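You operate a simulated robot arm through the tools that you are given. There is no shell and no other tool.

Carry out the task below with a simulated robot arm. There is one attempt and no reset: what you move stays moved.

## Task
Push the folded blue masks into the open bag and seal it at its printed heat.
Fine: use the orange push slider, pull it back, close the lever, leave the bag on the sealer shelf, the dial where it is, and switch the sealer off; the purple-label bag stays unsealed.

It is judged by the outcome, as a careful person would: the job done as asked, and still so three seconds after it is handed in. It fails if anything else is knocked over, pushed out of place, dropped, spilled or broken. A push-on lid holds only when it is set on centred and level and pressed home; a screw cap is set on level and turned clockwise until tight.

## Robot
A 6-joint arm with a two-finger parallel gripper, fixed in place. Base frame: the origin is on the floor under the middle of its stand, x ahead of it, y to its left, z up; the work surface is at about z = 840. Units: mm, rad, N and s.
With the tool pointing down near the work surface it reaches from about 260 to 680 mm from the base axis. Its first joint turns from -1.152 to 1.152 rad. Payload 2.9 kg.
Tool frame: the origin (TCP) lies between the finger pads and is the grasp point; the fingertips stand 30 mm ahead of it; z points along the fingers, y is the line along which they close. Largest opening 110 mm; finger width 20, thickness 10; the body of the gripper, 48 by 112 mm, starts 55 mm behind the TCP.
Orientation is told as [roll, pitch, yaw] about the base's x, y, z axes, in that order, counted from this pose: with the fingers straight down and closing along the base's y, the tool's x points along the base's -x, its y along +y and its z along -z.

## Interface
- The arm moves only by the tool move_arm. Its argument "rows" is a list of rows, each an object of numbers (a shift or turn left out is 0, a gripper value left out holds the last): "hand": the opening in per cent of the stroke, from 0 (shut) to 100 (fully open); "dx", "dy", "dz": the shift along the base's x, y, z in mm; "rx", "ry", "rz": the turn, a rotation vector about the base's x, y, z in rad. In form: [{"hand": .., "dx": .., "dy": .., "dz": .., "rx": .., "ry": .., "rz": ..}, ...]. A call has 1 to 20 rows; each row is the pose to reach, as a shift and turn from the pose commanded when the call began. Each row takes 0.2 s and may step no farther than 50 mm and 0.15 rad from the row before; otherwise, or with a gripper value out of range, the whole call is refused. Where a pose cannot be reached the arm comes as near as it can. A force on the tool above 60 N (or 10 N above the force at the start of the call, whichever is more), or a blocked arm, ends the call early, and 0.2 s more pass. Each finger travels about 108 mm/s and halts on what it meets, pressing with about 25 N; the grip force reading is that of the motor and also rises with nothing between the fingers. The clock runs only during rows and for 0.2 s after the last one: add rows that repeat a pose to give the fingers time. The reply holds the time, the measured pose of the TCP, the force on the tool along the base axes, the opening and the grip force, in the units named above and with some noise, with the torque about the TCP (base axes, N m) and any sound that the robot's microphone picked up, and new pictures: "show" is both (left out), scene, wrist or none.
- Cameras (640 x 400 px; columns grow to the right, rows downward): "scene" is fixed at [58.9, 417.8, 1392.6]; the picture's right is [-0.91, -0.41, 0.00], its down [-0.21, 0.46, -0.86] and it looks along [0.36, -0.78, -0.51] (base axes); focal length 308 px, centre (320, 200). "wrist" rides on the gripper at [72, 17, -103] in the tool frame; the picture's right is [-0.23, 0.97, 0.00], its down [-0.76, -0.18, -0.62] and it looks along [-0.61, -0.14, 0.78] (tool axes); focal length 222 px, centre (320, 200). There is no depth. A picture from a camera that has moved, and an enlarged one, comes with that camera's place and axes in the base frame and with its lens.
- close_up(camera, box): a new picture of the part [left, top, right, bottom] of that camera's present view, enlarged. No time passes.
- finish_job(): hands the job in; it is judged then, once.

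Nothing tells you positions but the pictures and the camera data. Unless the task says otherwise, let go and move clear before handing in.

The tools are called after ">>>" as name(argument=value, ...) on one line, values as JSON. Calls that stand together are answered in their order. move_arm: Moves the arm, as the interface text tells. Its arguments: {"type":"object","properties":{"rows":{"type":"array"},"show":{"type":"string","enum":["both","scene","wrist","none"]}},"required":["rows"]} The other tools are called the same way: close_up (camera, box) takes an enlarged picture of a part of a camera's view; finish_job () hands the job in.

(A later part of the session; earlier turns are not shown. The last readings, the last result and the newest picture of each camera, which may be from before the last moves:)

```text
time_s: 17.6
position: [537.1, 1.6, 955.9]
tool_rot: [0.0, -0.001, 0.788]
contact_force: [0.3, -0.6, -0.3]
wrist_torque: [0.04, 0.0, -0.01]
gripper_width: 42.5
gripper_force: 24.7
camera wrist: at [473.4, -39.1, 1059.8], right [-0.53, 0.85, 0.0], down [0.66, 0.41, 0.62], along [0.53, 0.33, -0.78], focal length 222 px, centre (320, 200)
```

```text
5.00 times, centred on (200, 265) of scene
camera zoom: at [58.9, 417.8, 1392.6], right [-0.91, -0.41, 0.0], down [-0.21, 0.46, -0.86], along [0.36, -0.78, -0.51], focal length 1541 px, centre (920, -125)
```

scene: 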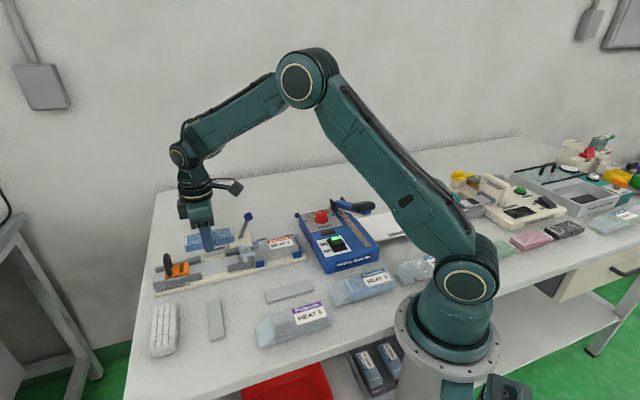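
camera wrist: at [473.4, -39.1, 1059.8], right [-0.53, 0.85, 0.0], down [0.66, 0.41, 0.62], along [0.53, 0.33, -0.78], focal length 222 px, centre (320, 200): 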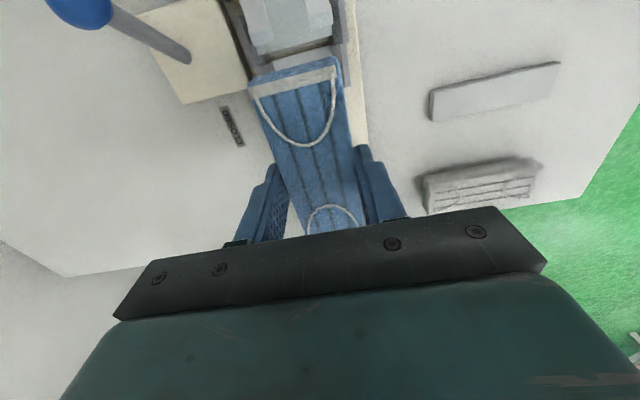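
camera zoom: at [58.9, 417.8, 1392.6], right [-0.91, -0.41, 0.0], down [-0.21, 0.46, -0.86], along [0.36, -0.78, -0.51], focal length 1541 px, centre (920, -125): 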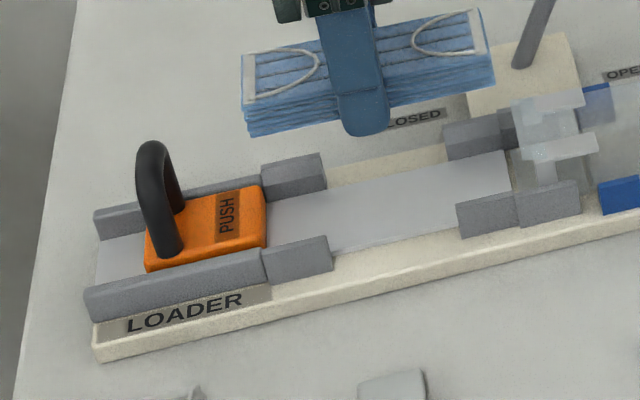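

The masks are aligned over the tray, and a grey mat that was under them has stayed on the bench. I'll nudge about 1–2 mm to centre in the channel and lower most of the way.

>>> move_arm(rows=[{"hand": 20, "dx": 1.8, "dy": 0.35, "dz": -20}, {"hand": 20, "dx": 1.8, "dy": 0.35, "dz": -44}, {"hand": 20, "dx": 1.8, "dy": 0.35, "dz": -44}])

>>> close_up(camera="wrist", box=[220, 30, 380, 130])

>>> close_up(camera="scene", box=[150, 225, 250, 305])

```text
time_s: 18.4
position: [539.6, 1.2, 912.0]
tool_rot: [0.001, -0.001, 0.785]
contact_force: [0.0, -0.4, 0.0]
wrist_torque: [0.0, -0.01, -0.01]
gripper_width: 42.8
gripper_force: 25.0
camera wrist: at [476.1, -39.0, 1015.3], right [-0.53, 0.85, 0.0], down [0.66, 0.41, 0.62], along [0.53, 0.33, -0.78], focal length 222 px, centre (320, 200)
```

scene: 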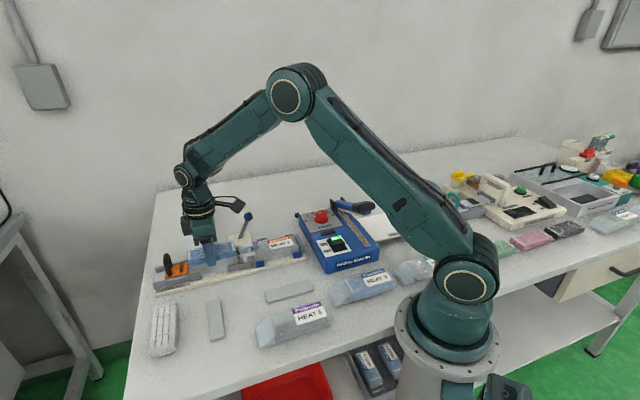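
wrist: 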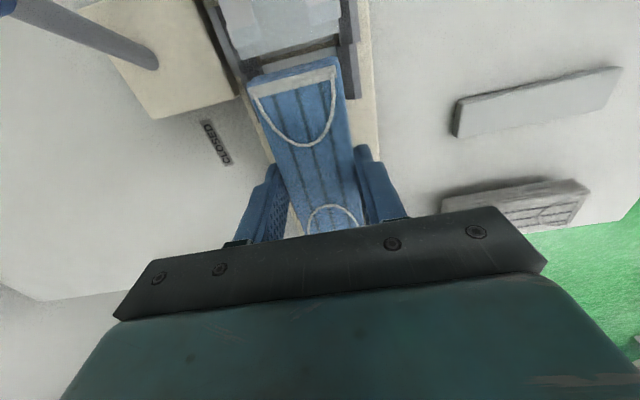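

```text
4.00 times, centred on (300, 80) of wrist
camera zoom: at [476.1, -39.0, 1015.3], right [-0.53, 0.85, 0.0], down [0.66, 0.41, 0.62], along [0.53, 0.33, -0.78], focal length 888 px, centre (400, 680)
```

zoom: 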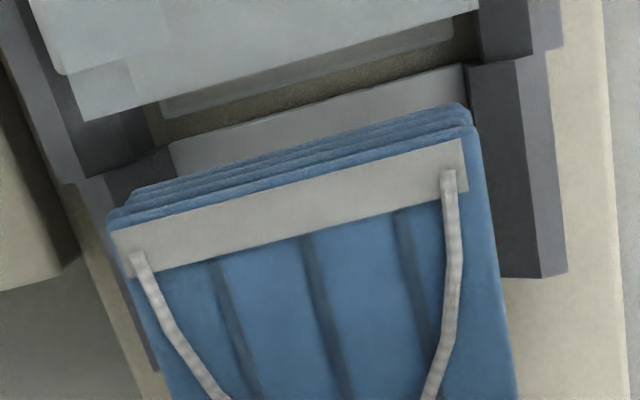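

```text
5.00 times, centred on (200, 265) of scene
camera zoom: at [58.9, 417.8, 1392.6], right [-0.91, -0.41, 0.0], down [-0.21, 0.46, -0.86], along [0.36, -0.78, -0.51], focal length 1541 px, centre (920, -125)
```

zoom: 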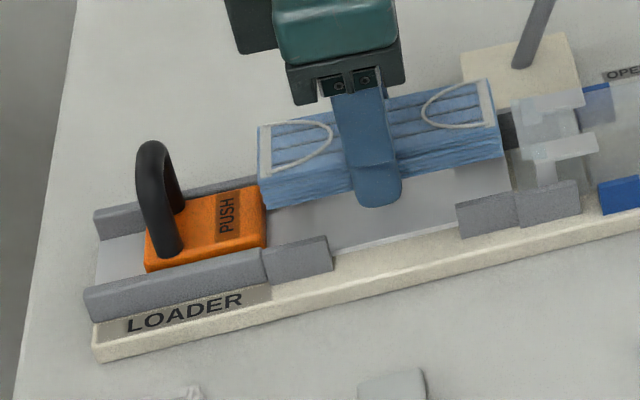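

The masks hang just above the walls. I'll trim by about 1.5 mm and lower into the channel gently, watching the force.

>>> move_arm(rows=[{"hand": 20, "dx": -1.55, "dy": -0.55, "dz": -5}, {"hand": 20, "dx": -1.55, "dy": -0.55, "dz": -12}, {"hand": 20, "dx": -1.55, "dy": -0.55, "dz": -17}, {"hand": 20, "dx": -1.55, "dy": -0.55, "dz": -19}, {"hand": 20, "dx": -1.55, "dy": -0.55, "dz": -19}])

>>> close_up(camera="wrist", box=[220, 30, 380, 130])

>>> close_up(camera="scene", box=[150, 225, 250, 305])

```text
time_s: 19.6
position: [535.6, 0.3, 894.3]
tool_rot: [-0.001, 0.0, 0.787]
contact_force: [-0.2, 0.1, 0.2]
wrist_torque: [-0.01, -0.02, -0.01]
gripper_width: 42.8
gripper_force: 25.1
camera wrist: at [473.0, -40.2, 997.1], right [-0.53, 0.85, 0.0], down [0.66, 0.41, 0.62], along [0.53, 0.33, -0.78], focal length 222 px, centre (320, 200)
```

scene: 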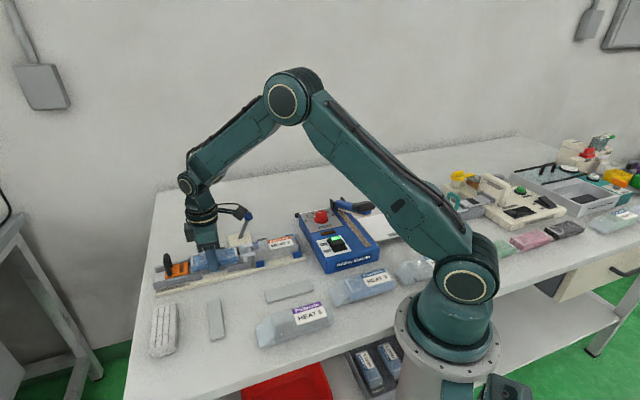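
wrist: 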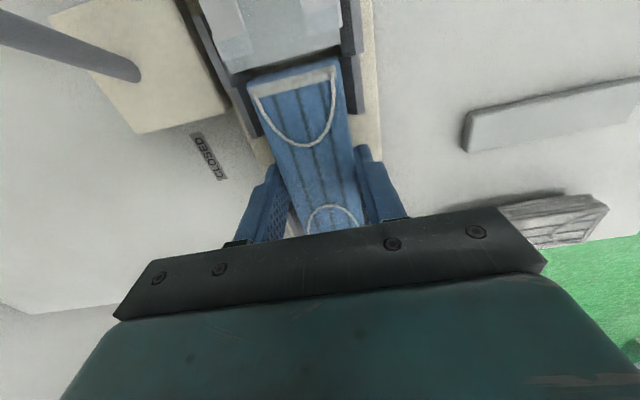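

```text
4.00 times, centred on (300, 80) of wrist
camera zoom: at [473.0, -40.2, 997.1], right [-0.53, 0.85, 0.0], down [0.66, 0.41, 0.62], along [0.53, 0.33, -0.78], focal length 888 px, centre (400, 680)
```

zoom: 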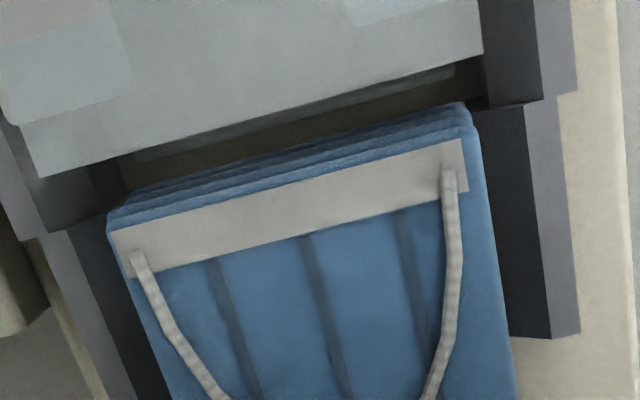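

```text
5.00 times, centred on (200, 265) of scene
camera zoom: at [58.9, 417.8, 1392.6], right [-0.91, -0.41, 0.0], down [-0.21, 0.46, -0.86], along [0.36, -0.78, -0.51], focal length 1541 px, centre (920, -125)
```

zoom: 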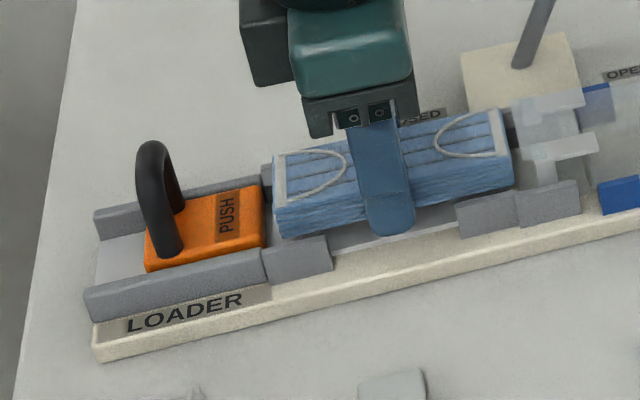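

>>> move_arm(rows=[{"hand": 20, "dx": 1.0, "dy": 1.0, "dz": 0}, {"hand": 20, "dx": 1.0, "dy": 1.0, "dz": -2}, {"hand": 20, "dx": 1.0, "dy": 1.0, "dz": -3.5}, {"hand": 20, "dx": 1.0, "dy": 1.0, "dz": -4.5}, {"hand": 20, "dx": 1.0, "dy": 1.0, "dz": -4.5}], show="wrist")

>>> close_up(camera="scene", box=[150, 225, 250, 305])

>>> close_up(camera="wrist", box=[220, 30, 380, 130])

```text
time_s: 20.8
position: [537.0, -0.3, 887.6]
tool_rot: [0.001, -0.001, 0.786]
contact_force: [0.6, 0.4, -1.4]
wrist_torque: [0.02, 0.02, 0.0]
gripper_width: 42.7
gripper_force: 25.0
camera wrist: at [473.8, -40.3, 992.3], right [-0.53, 0.85, 0.0], down [0.66, 0.41, 0.62], along [0.53, 0.33, -0.78], focal length 222 px, centre (320, 200)
```

wrist: 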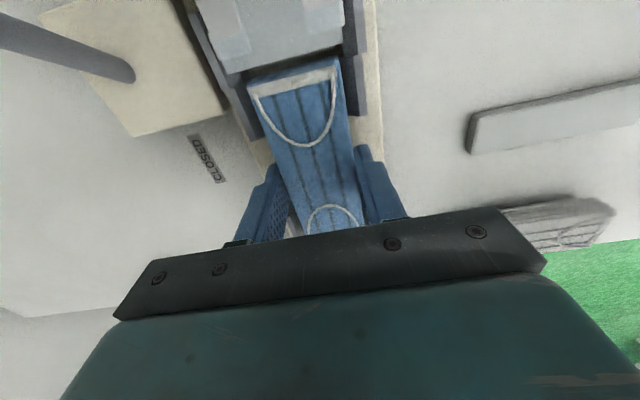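

```text
5.00 times, centred on (200, 265) of scene
camera zoom: at [58.9, 417.8, 1392.6], right [-0.91, -0.41, 0.0], down [-0.21, 0.46, -0.86], along [0.36, -0.78, -0.51], focal length 1541 px, centre (920, -125)
```

zoom: 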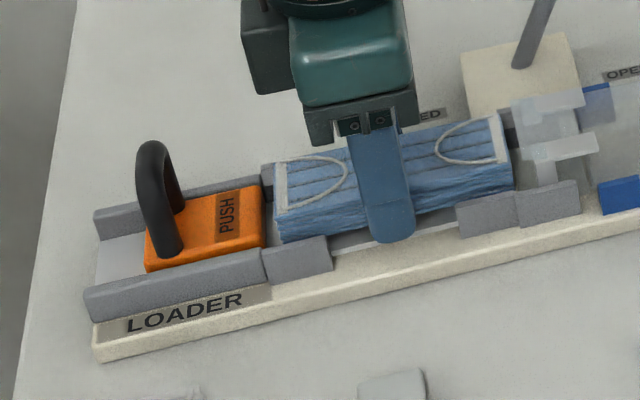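

```text
4.00 times, centred on (300, 80) of wrist
camera zoom: at [473.8, -40.3, 992.3], right [-0.53, 0.85, 0.0], down [0.66, 0.41, 0.62], along [0.53, 0.33, -0.78], focal length 888 px, centre (400, 680)
```

zoom: 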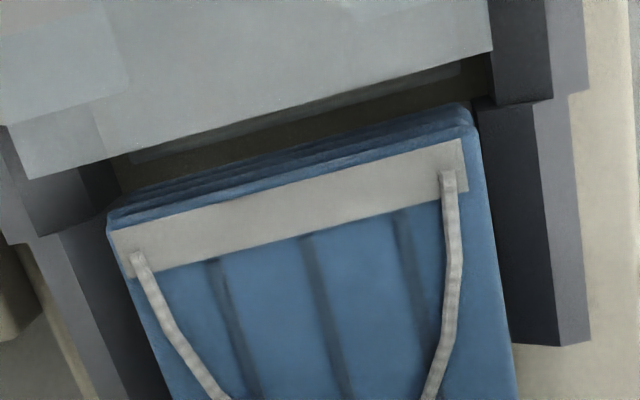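

>>> move_arm(rows=[{"hand": 20, "dz": -1}, {"hand": 20, "dz": -2}, {"hand": 20, "dz": -2}], show="none")

```text
time_s: 21.6
position: [536.4, 1.2, 886.8]
tool_rot: [-0.001, 0.0, 0.784]
contact_force: [0.4, 0.0, -0.6]
wrist_torque: [0.0, -0.04, 0.02]
gripper_width: 42.5
gripper_force: 25.1
```

>>> move_arm(rows=[{"hand": 20, "dz": -1}, {"hand": 20, "dz": -2}, {"hand": 20, "dz": -2}], show="wrist")

>>> close_up(camera="scene", box=[170, 230, 250, 290])

```text
time_s: 22.4
position: [536.1, 0.4, 885.3]
tool_rot: [0.001, 0.0, 0.788]
contact_force: [-4.5, 2.1, 9.5]
wrist_torque: [0.01, 0.15, -0.08]
gripper_width: 42.6
gripper_force: 24.5
camera wrist: at [474.2, -39.9, 988.9], right [-0.53, 0.85, 0.0], down [0.66, 0.41, 0.62], along [0.53, 0.33, -0.78], focal length 222 px, centre (320, 200)
```

wrist: 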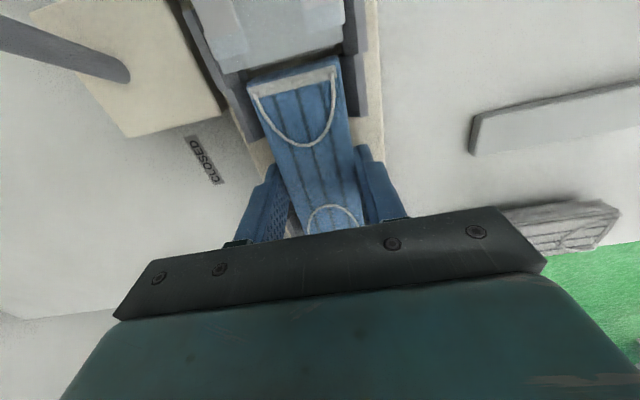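

```text
6.67 times, centred on (210, 260) of scene
camera zoom: at [58.6, 417.8, 1392.6], right [-0.91, -0.41, 0.0], down [-0.21, 0.46, -0.86], along [0.36, -0.78, -0.51], focal length 2054 px, centre (1053, -200)
```

zoom: 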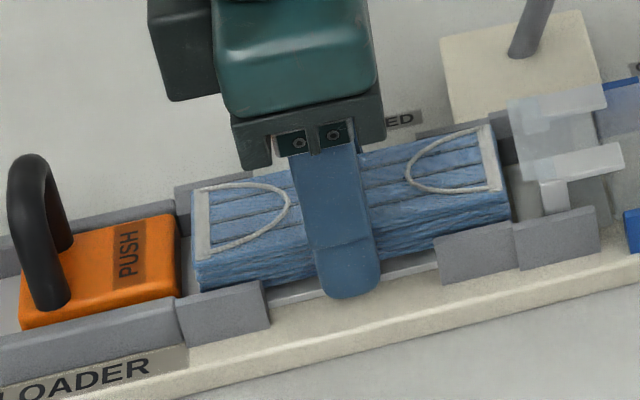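

Contact with the tray floor shows about 9 N, and the masks sit between the guide walls. I'll release, rise clear and check.

>>> move_arm(rows=[{"hand": 52}, {"hand": 52}, {"hand": 52, "dz": 10}, {"hand": 52, "dz": 45}, {"hand": 52, "dz": 90}, {"hand": 52, "dz": 90}])

>>> close_up(camera="scene", box=[150, 225, 250, 305])

>>> close_up(camera="wrist", box=[200, 0, 420, 160])

```text
time_s: 23.8
position: [535.7, 0.9, 973.5]
tool_rot: [-0.001, 0.0, 0.786]
contact_force: [-0.2, 0.9, 0.5]
wrist_torque: [-0.04, 0.02, -0.02]
gripper_width: 57.3
gripper_force: 0.0
camera wrist: at [472.3, -40.7, 1078.0], right [-0.53, 0.85, 0.0], down [0.66, 0.41, 0.62], along [0.53, 0.33, -0.78], focal length 222 px, centre (320, 200)
```

scene: 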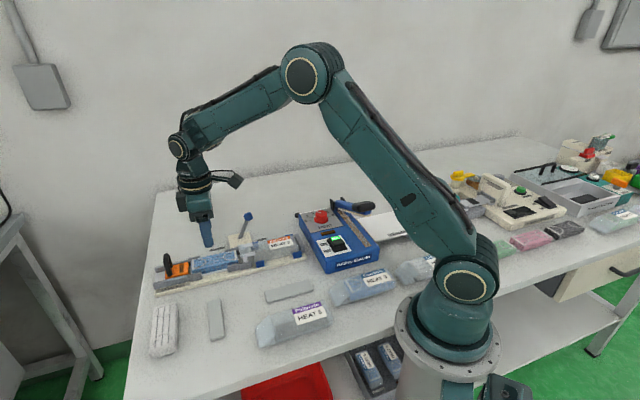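
wrist: 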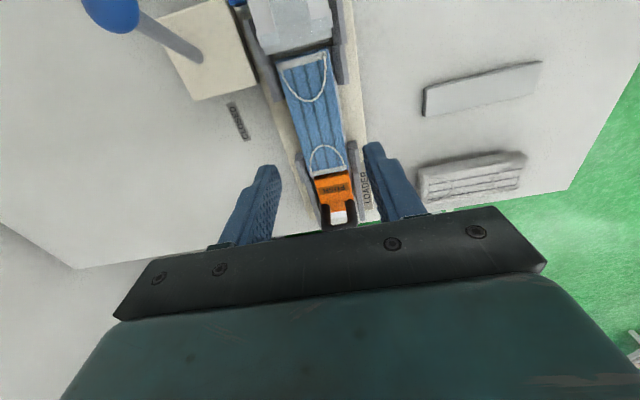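

```text
5.00 times, centred on (200, 265) of scene
camera zoom: at [58.9, 417.8, 1392.6], right [-0.91, -0.41, 0.0], down [-0.21, 0.46, -0.86], along [0.36, -0.78, -0.51], focal length 1541 px, centre (920, -125)
```

zoom: 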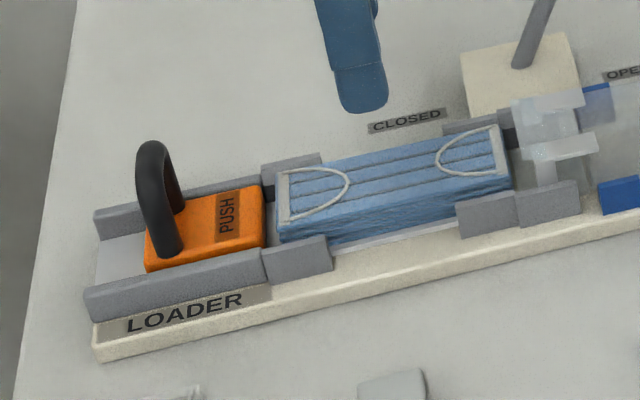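

```text
2.50 times, centred on (310, 80) of wrist
camera zoom: at [472.3, -40.7, 1078.0], right [-0.53, 0.85, 0.0], down [0.66, 0.41, 0.62], along [0.53, 0.33, -0.78], focal length 555 px, centre (345, 500)
```

zoom: 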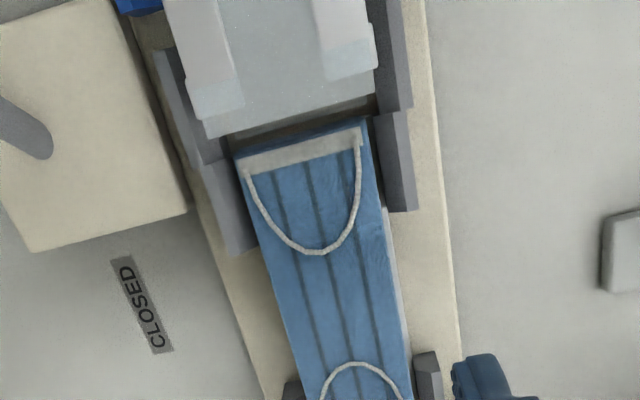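

The masks lie flat in the channel. Next I'll turn the gripper to straddle the black slider handle (about s=480, bar near z≈908) and look before descending.

>>> move_arm(rows=[{"hand": 52, "rz": -0.14, "dz": 5}, {"hand": 52, "rz": -0.28, "dz": 5}, {"hand": 52, "rz": -0.42, "dz": 5}, {"hand": 52, "rz": -0.56, "dx": 8, "dy": 8, "dz": 5}, {"hand": 52, "rz": -0.7, "dx": 16, "dy": 16, "dz": 5}, {"hand": 52, "rz": -0.84, "dx": 24, "dy": 24, "dz": 5}, {"hand": 52, "rz": -0.98, "dx": 32, "dy": 32, "dz": 5}, {"hand": 52, "rz": -1.12, "dx": 40, "dy": 40, "dz": 5}, {"hand": 52, "rz": -1.26, "dx": 50, "dy": 50, "dz": 5}, {"hand": 52, "rz": -1.4, "dx": 60, "dy": 58, "dz": 5}, {"hand": 52, "rz": -1.5, "dx": 70, "dy": 66, "dz": 5}, {"hand": 52, "rz": -1.571, "dx": 73.6, "dy": 71.8, "dz": 5}, {"hand": 52, "rz": -1.571, "dx": 73.6, "dy": 71.8, "dz": 5}])

>>> close_up(camera="wrist", box=[200, 60, 420, 220])

>>> close_up(camera="scene", box=[120, 180, 240, 300])

```text
time_s: 26.6
position: [611.6, 71.6, 979.3]
tool_rot: [0.001, -0.001, -0.786]
contact_force: [0.9, -0.7, 0.3]
wrist_torque: [-0.02, 0.0, 0.03]
gripper_width: 57.3
gripper_force: 0.0
camera wrist: at [572.7, 134.4, 1083.3], right [0.85, 0.53, 0.0], down [0.41, -0.66, 0.62], along [0.33, -0.53, -0.78], focal length 222 px, centre (320, 200)
```

scene: 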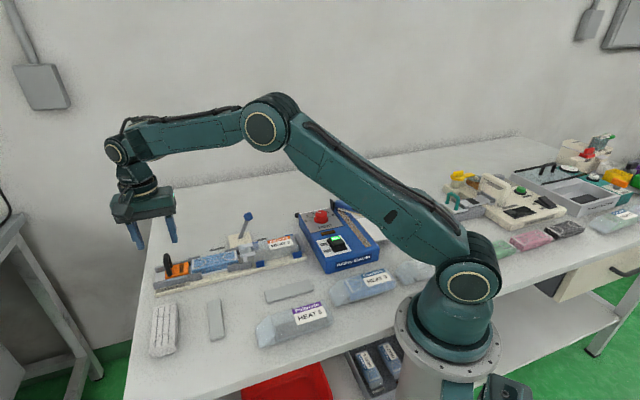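
wrist: 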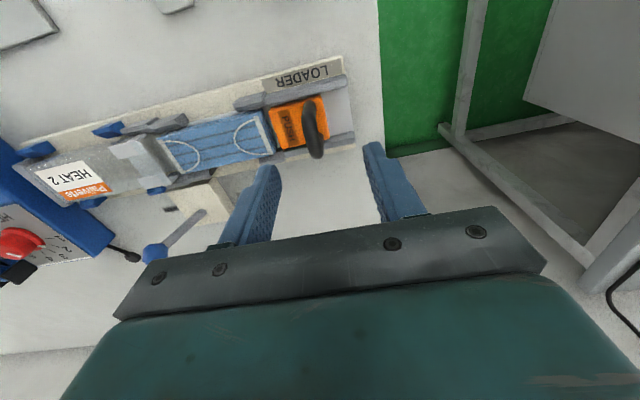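

```text
2.50 times, centred on (310, 140) of wrist
camera zoom: at [572.7, 134.4, 1083.3], right [0.85, 0.53, 0.0], down [0.41, -0.66, 0.62], along [0.33, -0.53, -0.78], focal length 555 px, centre (345, 350)
```

zoom: 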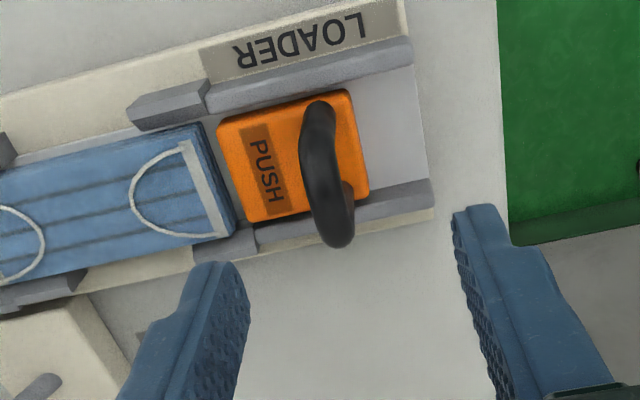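

```text
3.33 times, centred on (180, 240) of scene
camera zoom: at [58.9, 417.8, 1392.6], right [-0.91, -0.41, 0.0], down [-0.21, 0.46, -0.86], along [0.36, -0.78, -0.51], focal length 1027 px, centre (787, 67)
```

zoom: 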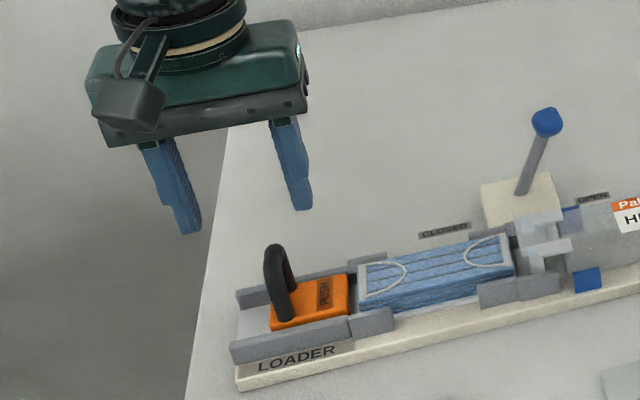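

The handle is an arch across the axis at about s=477.5, with its top near z=912. I'll centre on it, descend with a finger on each side, and close.

>>> move_arm(rows=[{"hand": 52, "dx": -5, "dy": -2.8, "dz": -20}, {"hand": 52, "dx": -5, "dy": -2.8, "dz": -45}, {"hand": 52, "dx": -5, "dy": -2.8, "dz": -61}, {"hand": 52, "dx": -5, "dy": -2.8, "dz": -61}])

>>> close_up(camera="wrist", box=[200, 60, 420, 220])

>>> close_up(camera="scene", box=[130, 210, 250, 310])

```text
time_s: 27.6
position: [604.5, 68.6, 916.8]
tool_rot: [0.001, 0.001, -0.785]
contact_force: [0.0, -0.4, -0.3]
wrist_torque: [-0.03, -0.02, 0.0]
gripper_width: 57.1
gripper_force: 0.1
camera wrist: at [565.8, 130.9, 1021.2], right [0.85, 0.53, 0.0], down [0.41, -0.66, 0.62], along [0.33, -0.53, -0.78], focal length 222 px, centre (320, 200)
```

scene: 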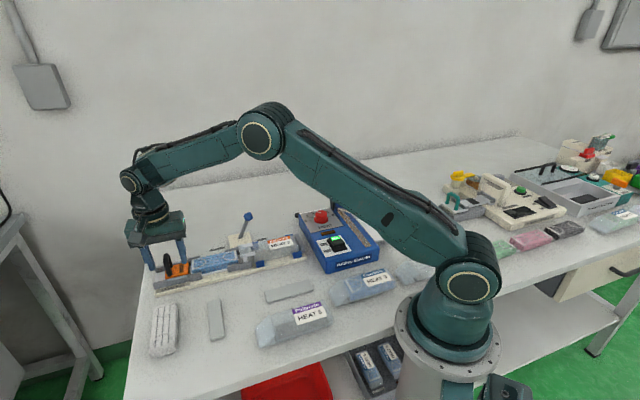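
wrist: 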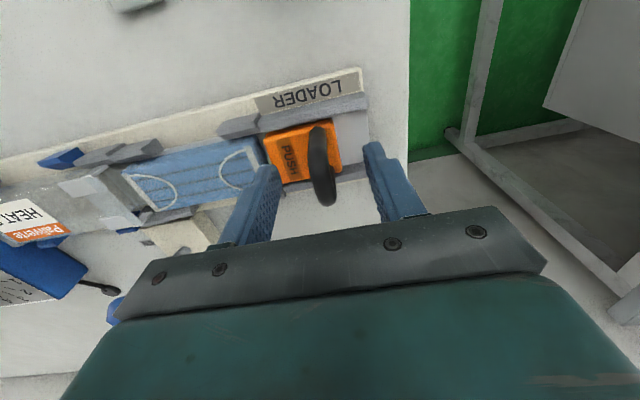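

```text
2.50 times, centred on (310, 140) of wrist
camera zoom: at [565.8, 130.9, 1021.2], right [0.85, 0.53, 0.0], down [0.41, -0.66, 0.62], along [0.33, -0.53, -0.78], focal length 555 px, centre (345, 350)
```

zoom: 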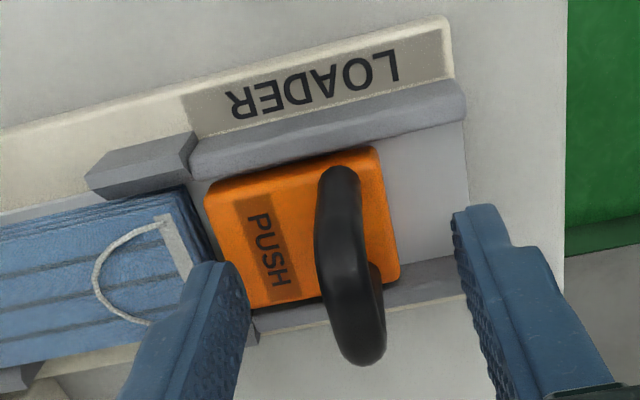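

```text
4.00 times, centred on (190, 260) of scene
camera zoom: at [58.9, 417.8, 1392.6], right [-0.91, -0.41, 0.0], down [-0.21, 0.46, -0.86], along [0.36, -0.78, -0.51], focal length 1233 px, centre (840, -40)
```

zoom: 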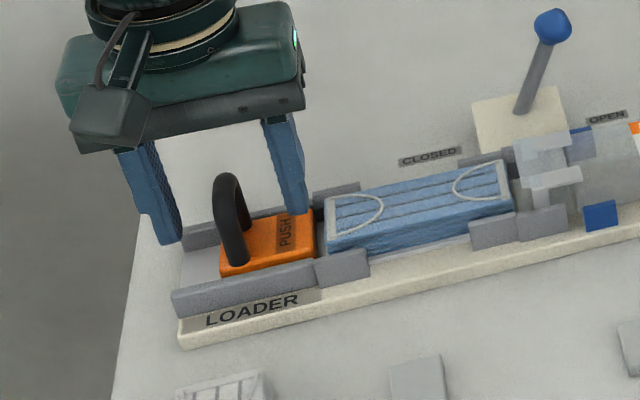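

The arch is centred between the fingers. I'll close on it.

>>> move_arm(rows=[{"hand": 0}, {"hand": 0}, {"hand": 0}], show="wrist")

>>> close_up(camera="scene", box=[130, 210, 250, 310])

```text
time_s: 28.4
position: [604.3, 68.9, 918.9]
tool_rot: [0.001, 0.002, -0.785]
contact_force: [-0.7, -1.0, -2.7]
wrist_torque: [-0.19, -0.2, 0.0]
gripper_width: 11.7
gripper_force: 45.4
camera wrist: at [565.8, 130.9, 1021.4], right [0.85, 0.53, 0.0], down [0.41, -0.66, 0.62], along [0.33, -0.53, -0.78], focal length 222 px, centre (320, 200)
```

wrist: 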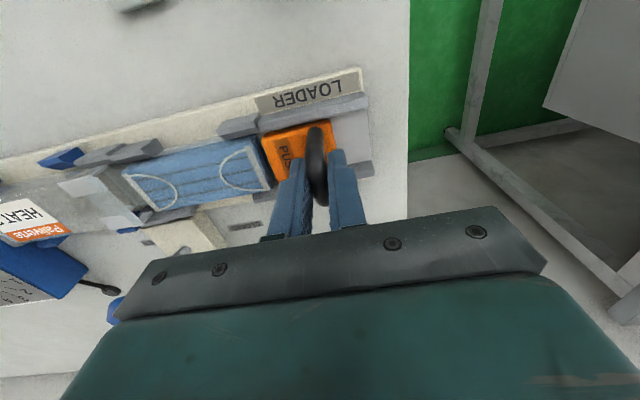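

```text
4.00 times, centred on (190, 260) of scene
camera zoom: at [58.9, 417.8, 1392.6], right [-0.91, -0.41, 0.0], down [-0.21, 0.46, -0.86], along [0.36, -0.78, -0.51], focal length 1233 px, centre (840, -40)
```

zoom: 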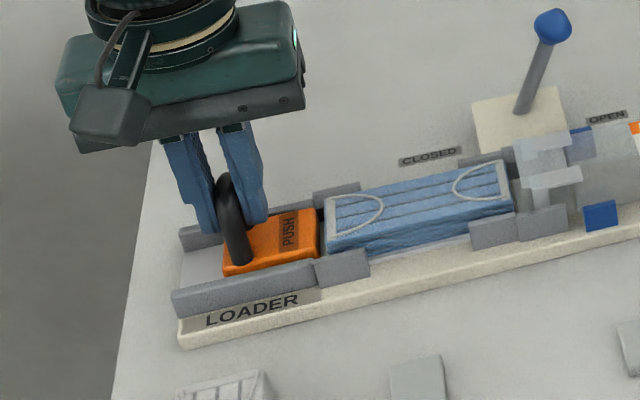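

The handle is held at 11.7 mm. I'll push the slider toward the bag in slow steps and watch the masks enter.

>>> move_arm(rows=[{"hand": 0, "dx": -3.5, "dy": -3.5}, {"hand": 0, "dx": -7.1, "dy": -7.1}, {"hand": 0, "dx": -10.6, "dy": -10.6}, {"hand": 0, "dx": -14.1, "dy": -14.1}, {"hand": 0, "dx": -17.7, "dy": -17.7}, {"hand": 0, "dx": -21.2, "dy": -21.2}, {"hand": 0, "dx": -24.7, "dy": -24.7}, {"hand": 0, "dx": -28.3, "dy": -28.3}], show="wrist")

>>> close_up(camera="scene", box=[150, 200, 310, 310])

>>> close_up(camera="wrist", box=[60, 80, 340, 260])

```text
time_s: 30.2
position: [577.9, 42.0, 916.7]
tool_rot: [-0.001, 0.002, -0.787]
contact_force: [1.6, -2.3, -17.3]
wrist_torque: [0.72, 0.75, 0.04]
gripper_width: 11.7
gripper_force: 45.0
camera wrist: at [538.3, 103.2, 1021.5], right [0.85, 0.53, 0.0], down [0.41, -0.66, 0.62], along [0.33, -0.53, -0.78], focal length 222 px, centre (320, 200)
```

wrist: 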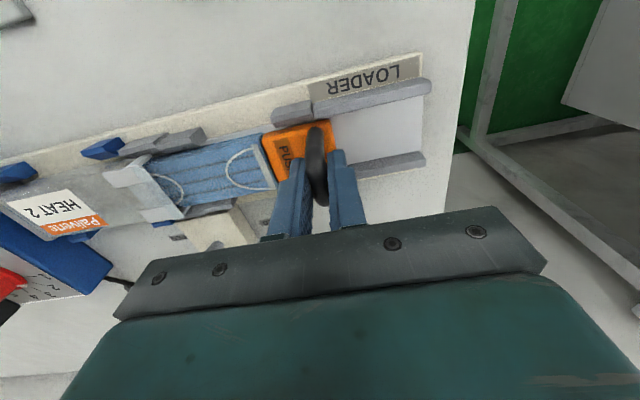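

```text
3.64 times, centred on (230, 255) of scene
camera zoom: at [59.3, 417.8, 1392.6], right [-0.91, -0.41, 0.0], down [-0.21, 0.46, -0.86], along [0.36, -0.78, -0.51], focal length 1121 px, centre (647, 0)
```

zoom: 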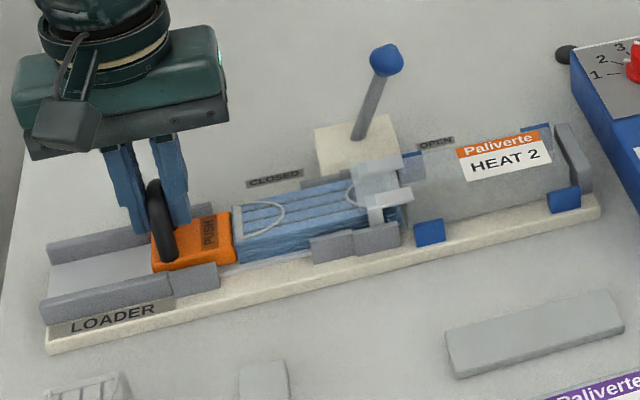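

```text
2.22 times, centred on (200, 170) of wrist
camera zoom: at [538.3, 103.2, 1021.5], right [0.85, 0.53, 0.0], down [0.41, -0.66, 0.62], along [0.33, -0.53, -0.78], focal length 494 px, centre (587, 267)
```

zoom: 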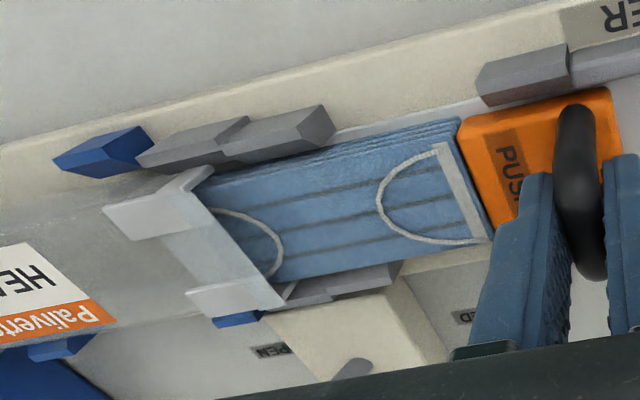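

The masks are entering the mouth cleanly. I'll continue pushing.

>>> move_arm(rows=[{"hand": 0, "dx": -3.5, "dy": -3.5}, {"hand": 0, "dx": -7.1, "dy": -7.1}, {"hand": 0, "dx": -10.6, "dy": -10.6}, {"hand": 0, "dx": -14.1, "dy": -14.1}, {"hand": 0, "dx": -17.7, "dy": -17.7}, {"hand": 0, "dx": -21.2, "dy": -21.2}, {"hand": 0, "dx": -24.7, "dy": -24.7}, {"hand": 0, "dx": -28.3, "dy": -28.3}, {"hand": 0, "dx": -31.8, "dy": -31.8}, {"hand": 0, "dx": -35.4, "dy": -35.4}], show="wrist")

>>> close_up(camera="scene", box=[150, 200, 310, 310])

>>> close_up(camera="wrist", box=[60, 80, 340, 260])

```text
time_s: 32.4
position: [541.9, 5.1, 917.1]
tool_rot: [-0.003, 0.004, -0.784]
contact_force: [-5.9, 7.7, -17.1]
wrist_torque: [0.68, 0.64, -0.04]
gripper_width: 11.8
gripper_force: 44.9
camera wrist: at [503.4, 68.1, 1021.7], right [0.85, 0.53, 0.0], down [0.42, -0.66, 0.62], along [0.33, -0.53, -0.78], focal length 222 px, centre (320, 200)
```

wrist: 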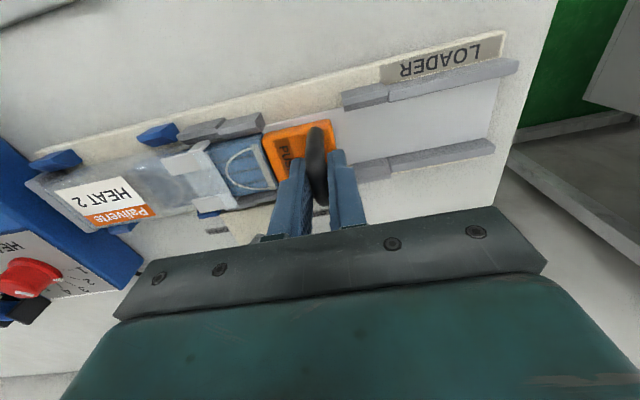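

```text
3.64 times, centred on (230, 255) of scene
camera zoom: at [59.0, 418.0, 1392.6], right [-0.91, -0.41, 0.0], down [-0.21, 0.46, -0.86], along [0.36, -0.78, -0.51], focal length 1121 px, centre (647, 0)
```

zoom: 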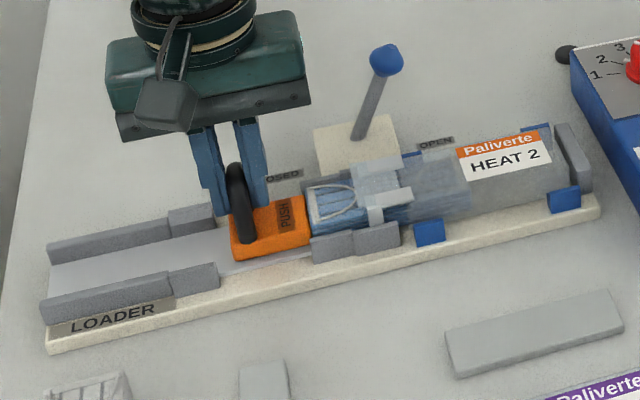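

```text
2.22 times, centred on (200, 170) of wrist
camera zoom: at [503.4, 68.1, 1021.7], right [0.85, 0.53, 0.0], down [0.42, -0.66, 0.62], along [0.33, -0.53, -0.78], focal length 494 px, centre (587, 267)
```

zoom: 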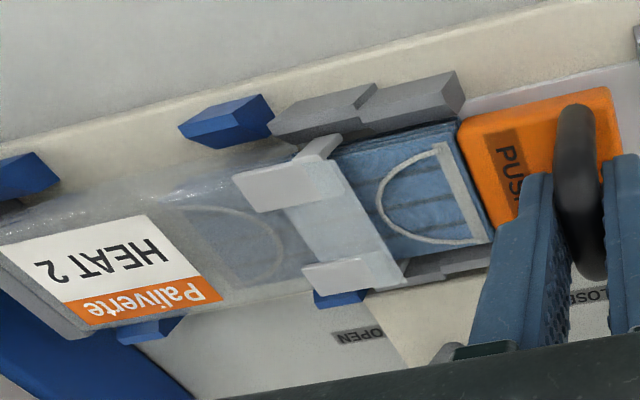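

>>> move_arm(rows=[{"hand": 0, "dx": -3.5, "dy": -3.5}, {"hand": 0, "dx": -7.1, "dy": -7.1}, {"hand": 0, "dx": -10.6, "dy": -10.6}, {"hand": 0, "dx": -14.1, "dy": -14.1}, {"hand": 0, "dx": -17.7, "dy": -17.7}, {"hand": 0, "dx": -21.2, "dy": -21.2}, {"hand": 0, "dx": -24.7, "dy": -24.7}, {"hand": 0, "dx": -28.3, "dy": -28.3}], show="wrist")

>>> close_up(camera="scene", box=[150, 200, 310, 310])

>>> close_up(camera="wrist", box=[60, 80, 340, 260])

```text
time_s: 34.2
position: [514.5, -23.2, 918.3]
tool_rot: [-0.002, 0.001, -0.785]
contact_force: [-4.9, 5.2, -24.8]
wrist_torque: [-0.29, -0.31, -0.14]
gripper_width: 11.8
gripper_force: 45.0
camera wrist: at [474.8, 39.6, 1021.7], right [0.85, 0.53, 0.0], down [0.41, -0.66, 0.62], along [0.33, -0.53, -0.78], focal length 222 px, centre (320, 200)
```

wrist: 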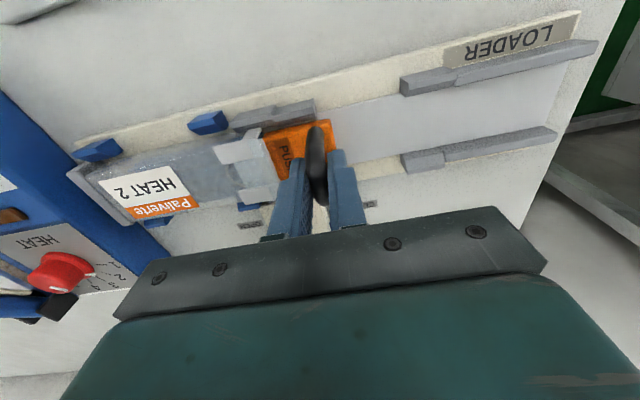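

```text
3.64 times, centred on (230, 255) of scene
camera zoom: at [59.2, 417.9, 1392.6], right [-0.91, -0.41, 0.0], down [-0.21, 0.46, -0.86], along [0.36, -0.78, -0.51], focal length 1121 px, centre (647, 0)
```

zoom: 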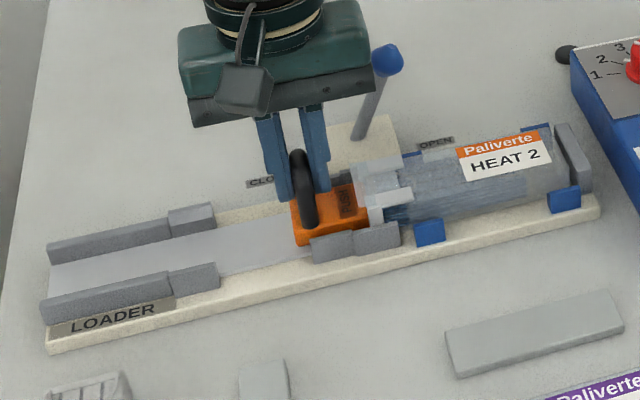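

```text
2.22 times, centred on (200, 170) of wrist
camera zoom: at [474.8, 39.6, 1021.7], right [0.85, 0.53, 0.0], down [0.41, -0.66, 0.62], along [0.33, -0.53, -0.78], focal length 494 px, centre (587, 267)
```

zoom: 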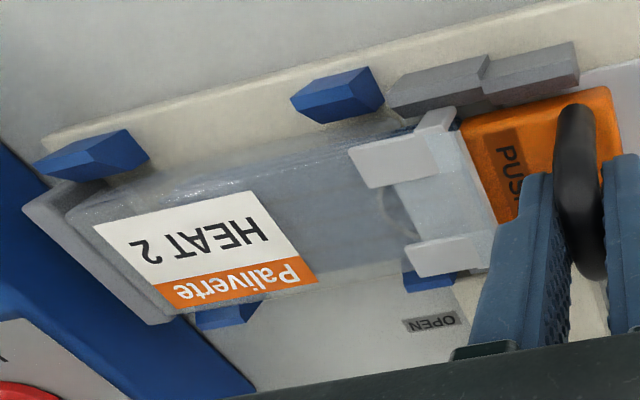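

>>> move_arm(rows=[{"hand": 0, "dx": -2.8, "dy": -2.8}, {"hand": 0, "dx": -5.7, "dy": -5.7}, {"hand": 0, "dx": -8.5, "dy": -8.5}, {"hand": 0, "dx": -11.3, "dy": -11.3}, {"hand": 0, "dx": -14.1, "dy": -14.1}], show="wrist")

>>> close_up(camera="scene", box=[200, 210, 310, 290])

>>> close_up(camera="wrist", box=[60, 80, 340, 260])

```text
time_s: 35.4
position: [498.3, -36.3, 918.9]
tool_rot: [-0.001, 0.002, -0.785]
contact_force: [-4.7, 4.4, -20.8]
wrist_torque: [0.74, 0.71, 0.0]
gripper_width: 11.8
gripper_force: 45.4
camera wrist: at [460.6, 25.5, 1021.8], right [0.85, 0.53, 0.0], down [0.41, -0.66, 0.62], along [0.33, -0.53, -0.78], focal length 222 px, centre (320, 200)
```

wrist: 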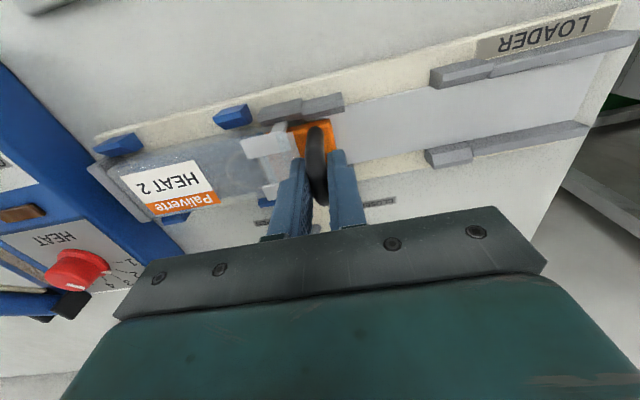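

```text
5.00 times, centred on (255, 250) of scene
camera zoom: at [59.1, 417.9, 1392.6], right [-0.91, -0.41, 0.0], down [-0.21, 0.46, -0.86], along [0.36, -0.78, -0.51], focal length 1541 px, centre (645, -50)
```

zoom: 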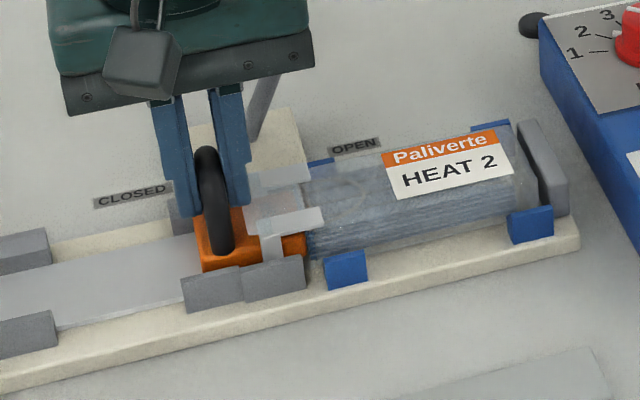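

```text
2.22 times, centred on (200, 170) of wrist
camera zoom: at [460.6, 25.5, 1021.8], right [0.85, 0.53, 0.0], down [0.41, -0.66, 0.62], along [0.33, -0.53, -0.78], focal length 494 px, centre (587, 267)
```

zoom: 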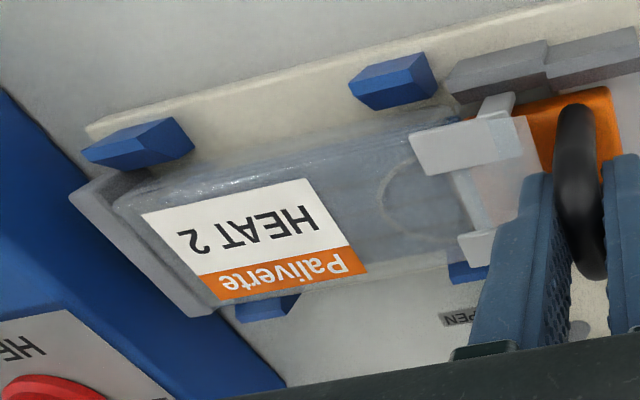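

>>> move_arm(rows=[{"hand": 0, "dx": -1.8, "dy": -1.8}, {"hand": 0, "dx": -3.5, "dy": -3.5}, {"hand": 0, "dx": -3.5, "dy": -3.5}], show="wrist")

>>> close_up(camera="scene", box=[220, 220, 310, 280])

>>> close_up(camera="wrist", box=[100, 80, 340, 230])

```text
time_s: 36.2
position: [496.2, -40.1, 918.3]
tool_rot: [-0.002, 0.0, -0.785]
contact_force: [-4.1, 5.5, -24.2]
wrist_torque: [0.0, -0.01, 0.03]
gripper_width: 11.7
gripper_force: 44.7
camera wrist: at [457.2, 22.1, 1021.8], right [0.85, 0.53, 0.0], down [0.41, -0.66, 0.62], along [0.33, -0.53, -0.78], focal length 222 px, centre (320, 200)
```

wrist: 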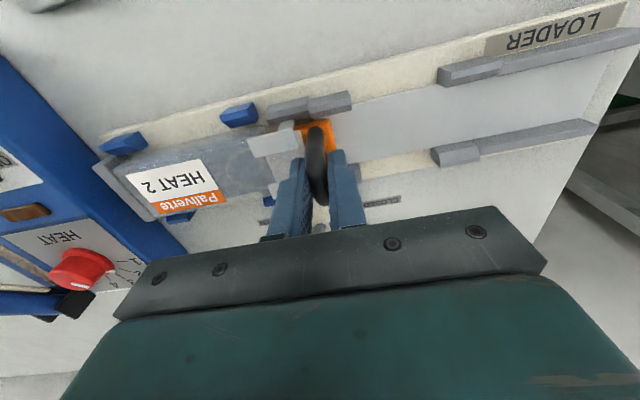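

```text
6.67 times, centred on (265, 250) of scene
camera zoom: at [59.2, 417.9, 1392.6], right [-0.91, -0.41, 0.0], down [-0.21, 0.46, -0.86], along [0.36, -0.78, -0.51], focal length 2054 px, centre (687, -133)
```

zoom: 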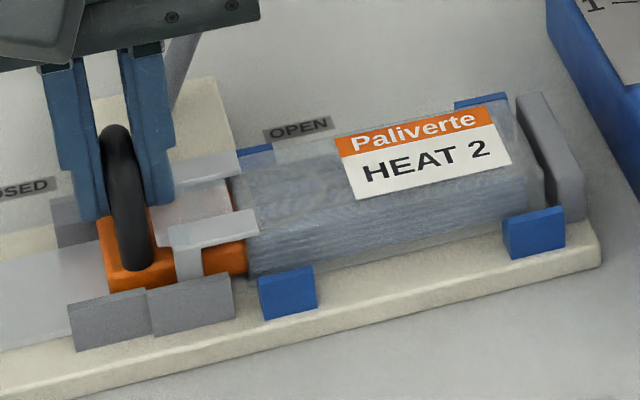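

```text
2.67 times, centred on (220, 155) of wrist
camera zoom: at [457.2, 22.1, 1021.8], right [0.85, 0.53, 0.0], down [0.41, -0.66, 0.62], along [0.33, -0.53, -0.78], focal length 592 px, centre (587, 320)
```

zoom: 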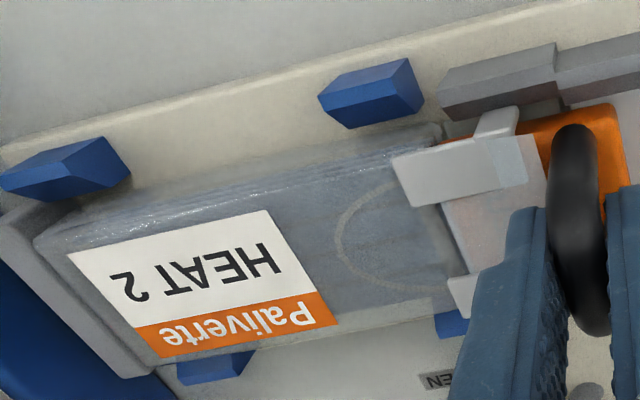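

The masks are nearly home, with about 6 mm left and the slider front just past the jaw tabs. To keep my front finger clear of the bag film, I'll regrip a little higher and push the last few millimetres.

>>> move_arm(rows=[{"hand": 17}, {"hand": 17}, {"hand": 17, "dz": 7}, {"hand": 17, "dz": 7}, {"hand": 0, "dz": 7}, {"hand": 0, "dz": 7}], show="wrist")

>>> close_up(camera="scene", box=[220, 220, 310, 280])

```text
time_s: 37.6
position: [496.6, -39.3, 925.4]
tool_rot: [0.001, 0.001, -0.786]
contact_force: [0.2, -0.4, 3.2]
wrist_torque: [0.25, 0.21, -0.11]
gripper_width: 11.9
gripper_force: 45.3
camera wrist: at [457.5, 22.2, 1029.8], right [0.85, 0.53, 0.0], down [0.41, -0.66, 0.62], along [0.33, -0.53, -0.78], focal length 222 px, centre (320, 200)
```

wrist: 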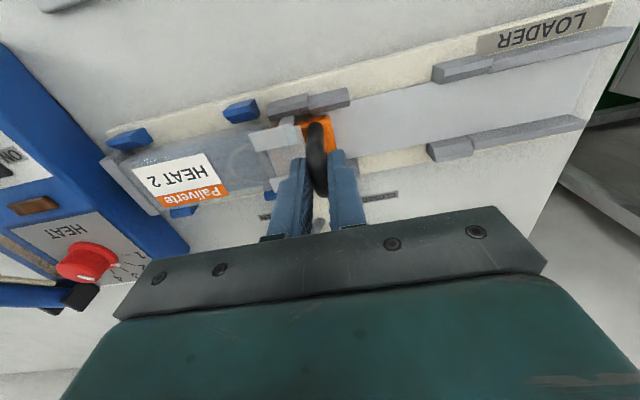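

```text
6.67 times, centred on (265, 250) of scene
camera zoom: at [58.8, 417.8, 1392.6], right [-0.91, -0.41, 0.0], down [-0.21, 0.46, -0.86], along [0.36, -0.78, -0.51], focal length 2054 px, centre (687, -133)
```

zoom: 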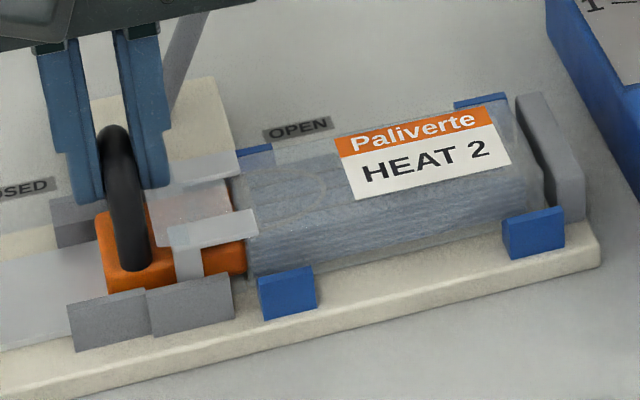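

>>> move_arm(rows=[{"hand": 0, "dx": -1.4, "dy": -1.4}, {"hand": 0, "dx": -2.8, "dy": -2.8}, {"hand": 0, "dx": -4.2, "dy": -4.2}, {"hand": 0, "dx": -4.2, "dy": -4.2}], show="wrist")

>>> close_up(camera="scene", box=[220, 220, 310, 280])

>>> close_up(camera="wrist", box=[100, 80, 340, 230])

```text
time_s: 38.6
position: [492.9, -43.3, 925.7]
tool_rot: [0.002, -0.001, -0.782]
contact_force: [5.8, 14.2, 3.8]
wrist_torque: [0.48, 0.03, -0.34]
gripper_width: 11.9
gripper_force: 45.1
camera wrist: at [454.1, 18.9, 1029.8], right [0.85, 0.53, 0.0], down [0.41, -0.66, 0.62], along [0.33, -0.53, -0.78], focal length 222 px, centre (320, 200)
```

wrist: 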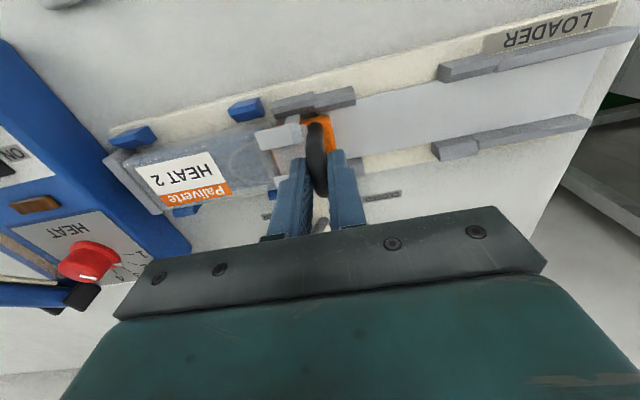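

```text
6.67 times, centred on (265, 250) of scene
camera zoom: at [59.0, 418.2, 1392.5], right [-0.91, -0.41, 0.0], down [-0.21, 0.46, -0.86], along [0.36, -0.78, -0.51], focal length 2054 px, centre (687, -133)
```

zoom: 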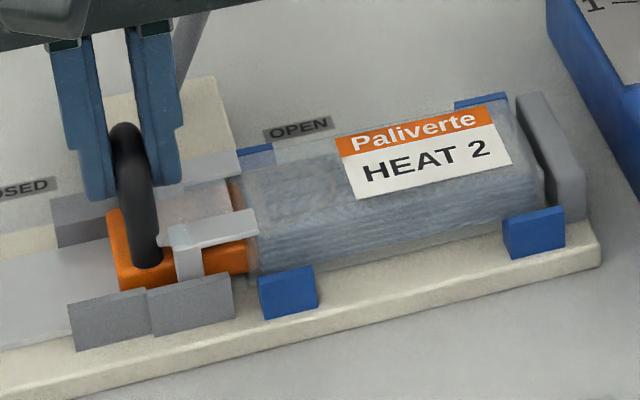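

```text
2.67 times, centred on (220, 155) of wrist
camera zoom: at [454.1, 18.9, 1029.8], right [0.85, 0.53, 0.0], down [0.41, -0.66, 0.62], along [0.33, -0.53, -0.78], focal length 592 px, centre (587, 320)
```

zoom: 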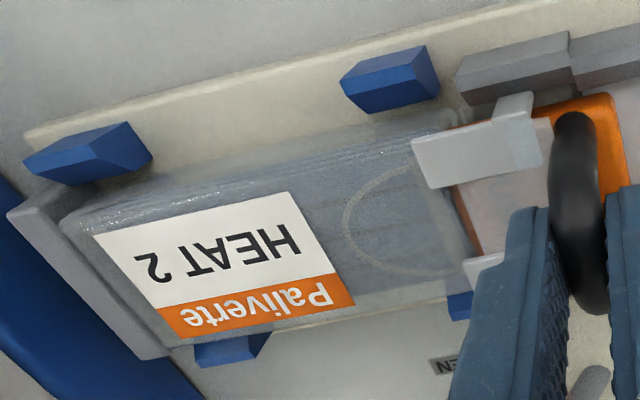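

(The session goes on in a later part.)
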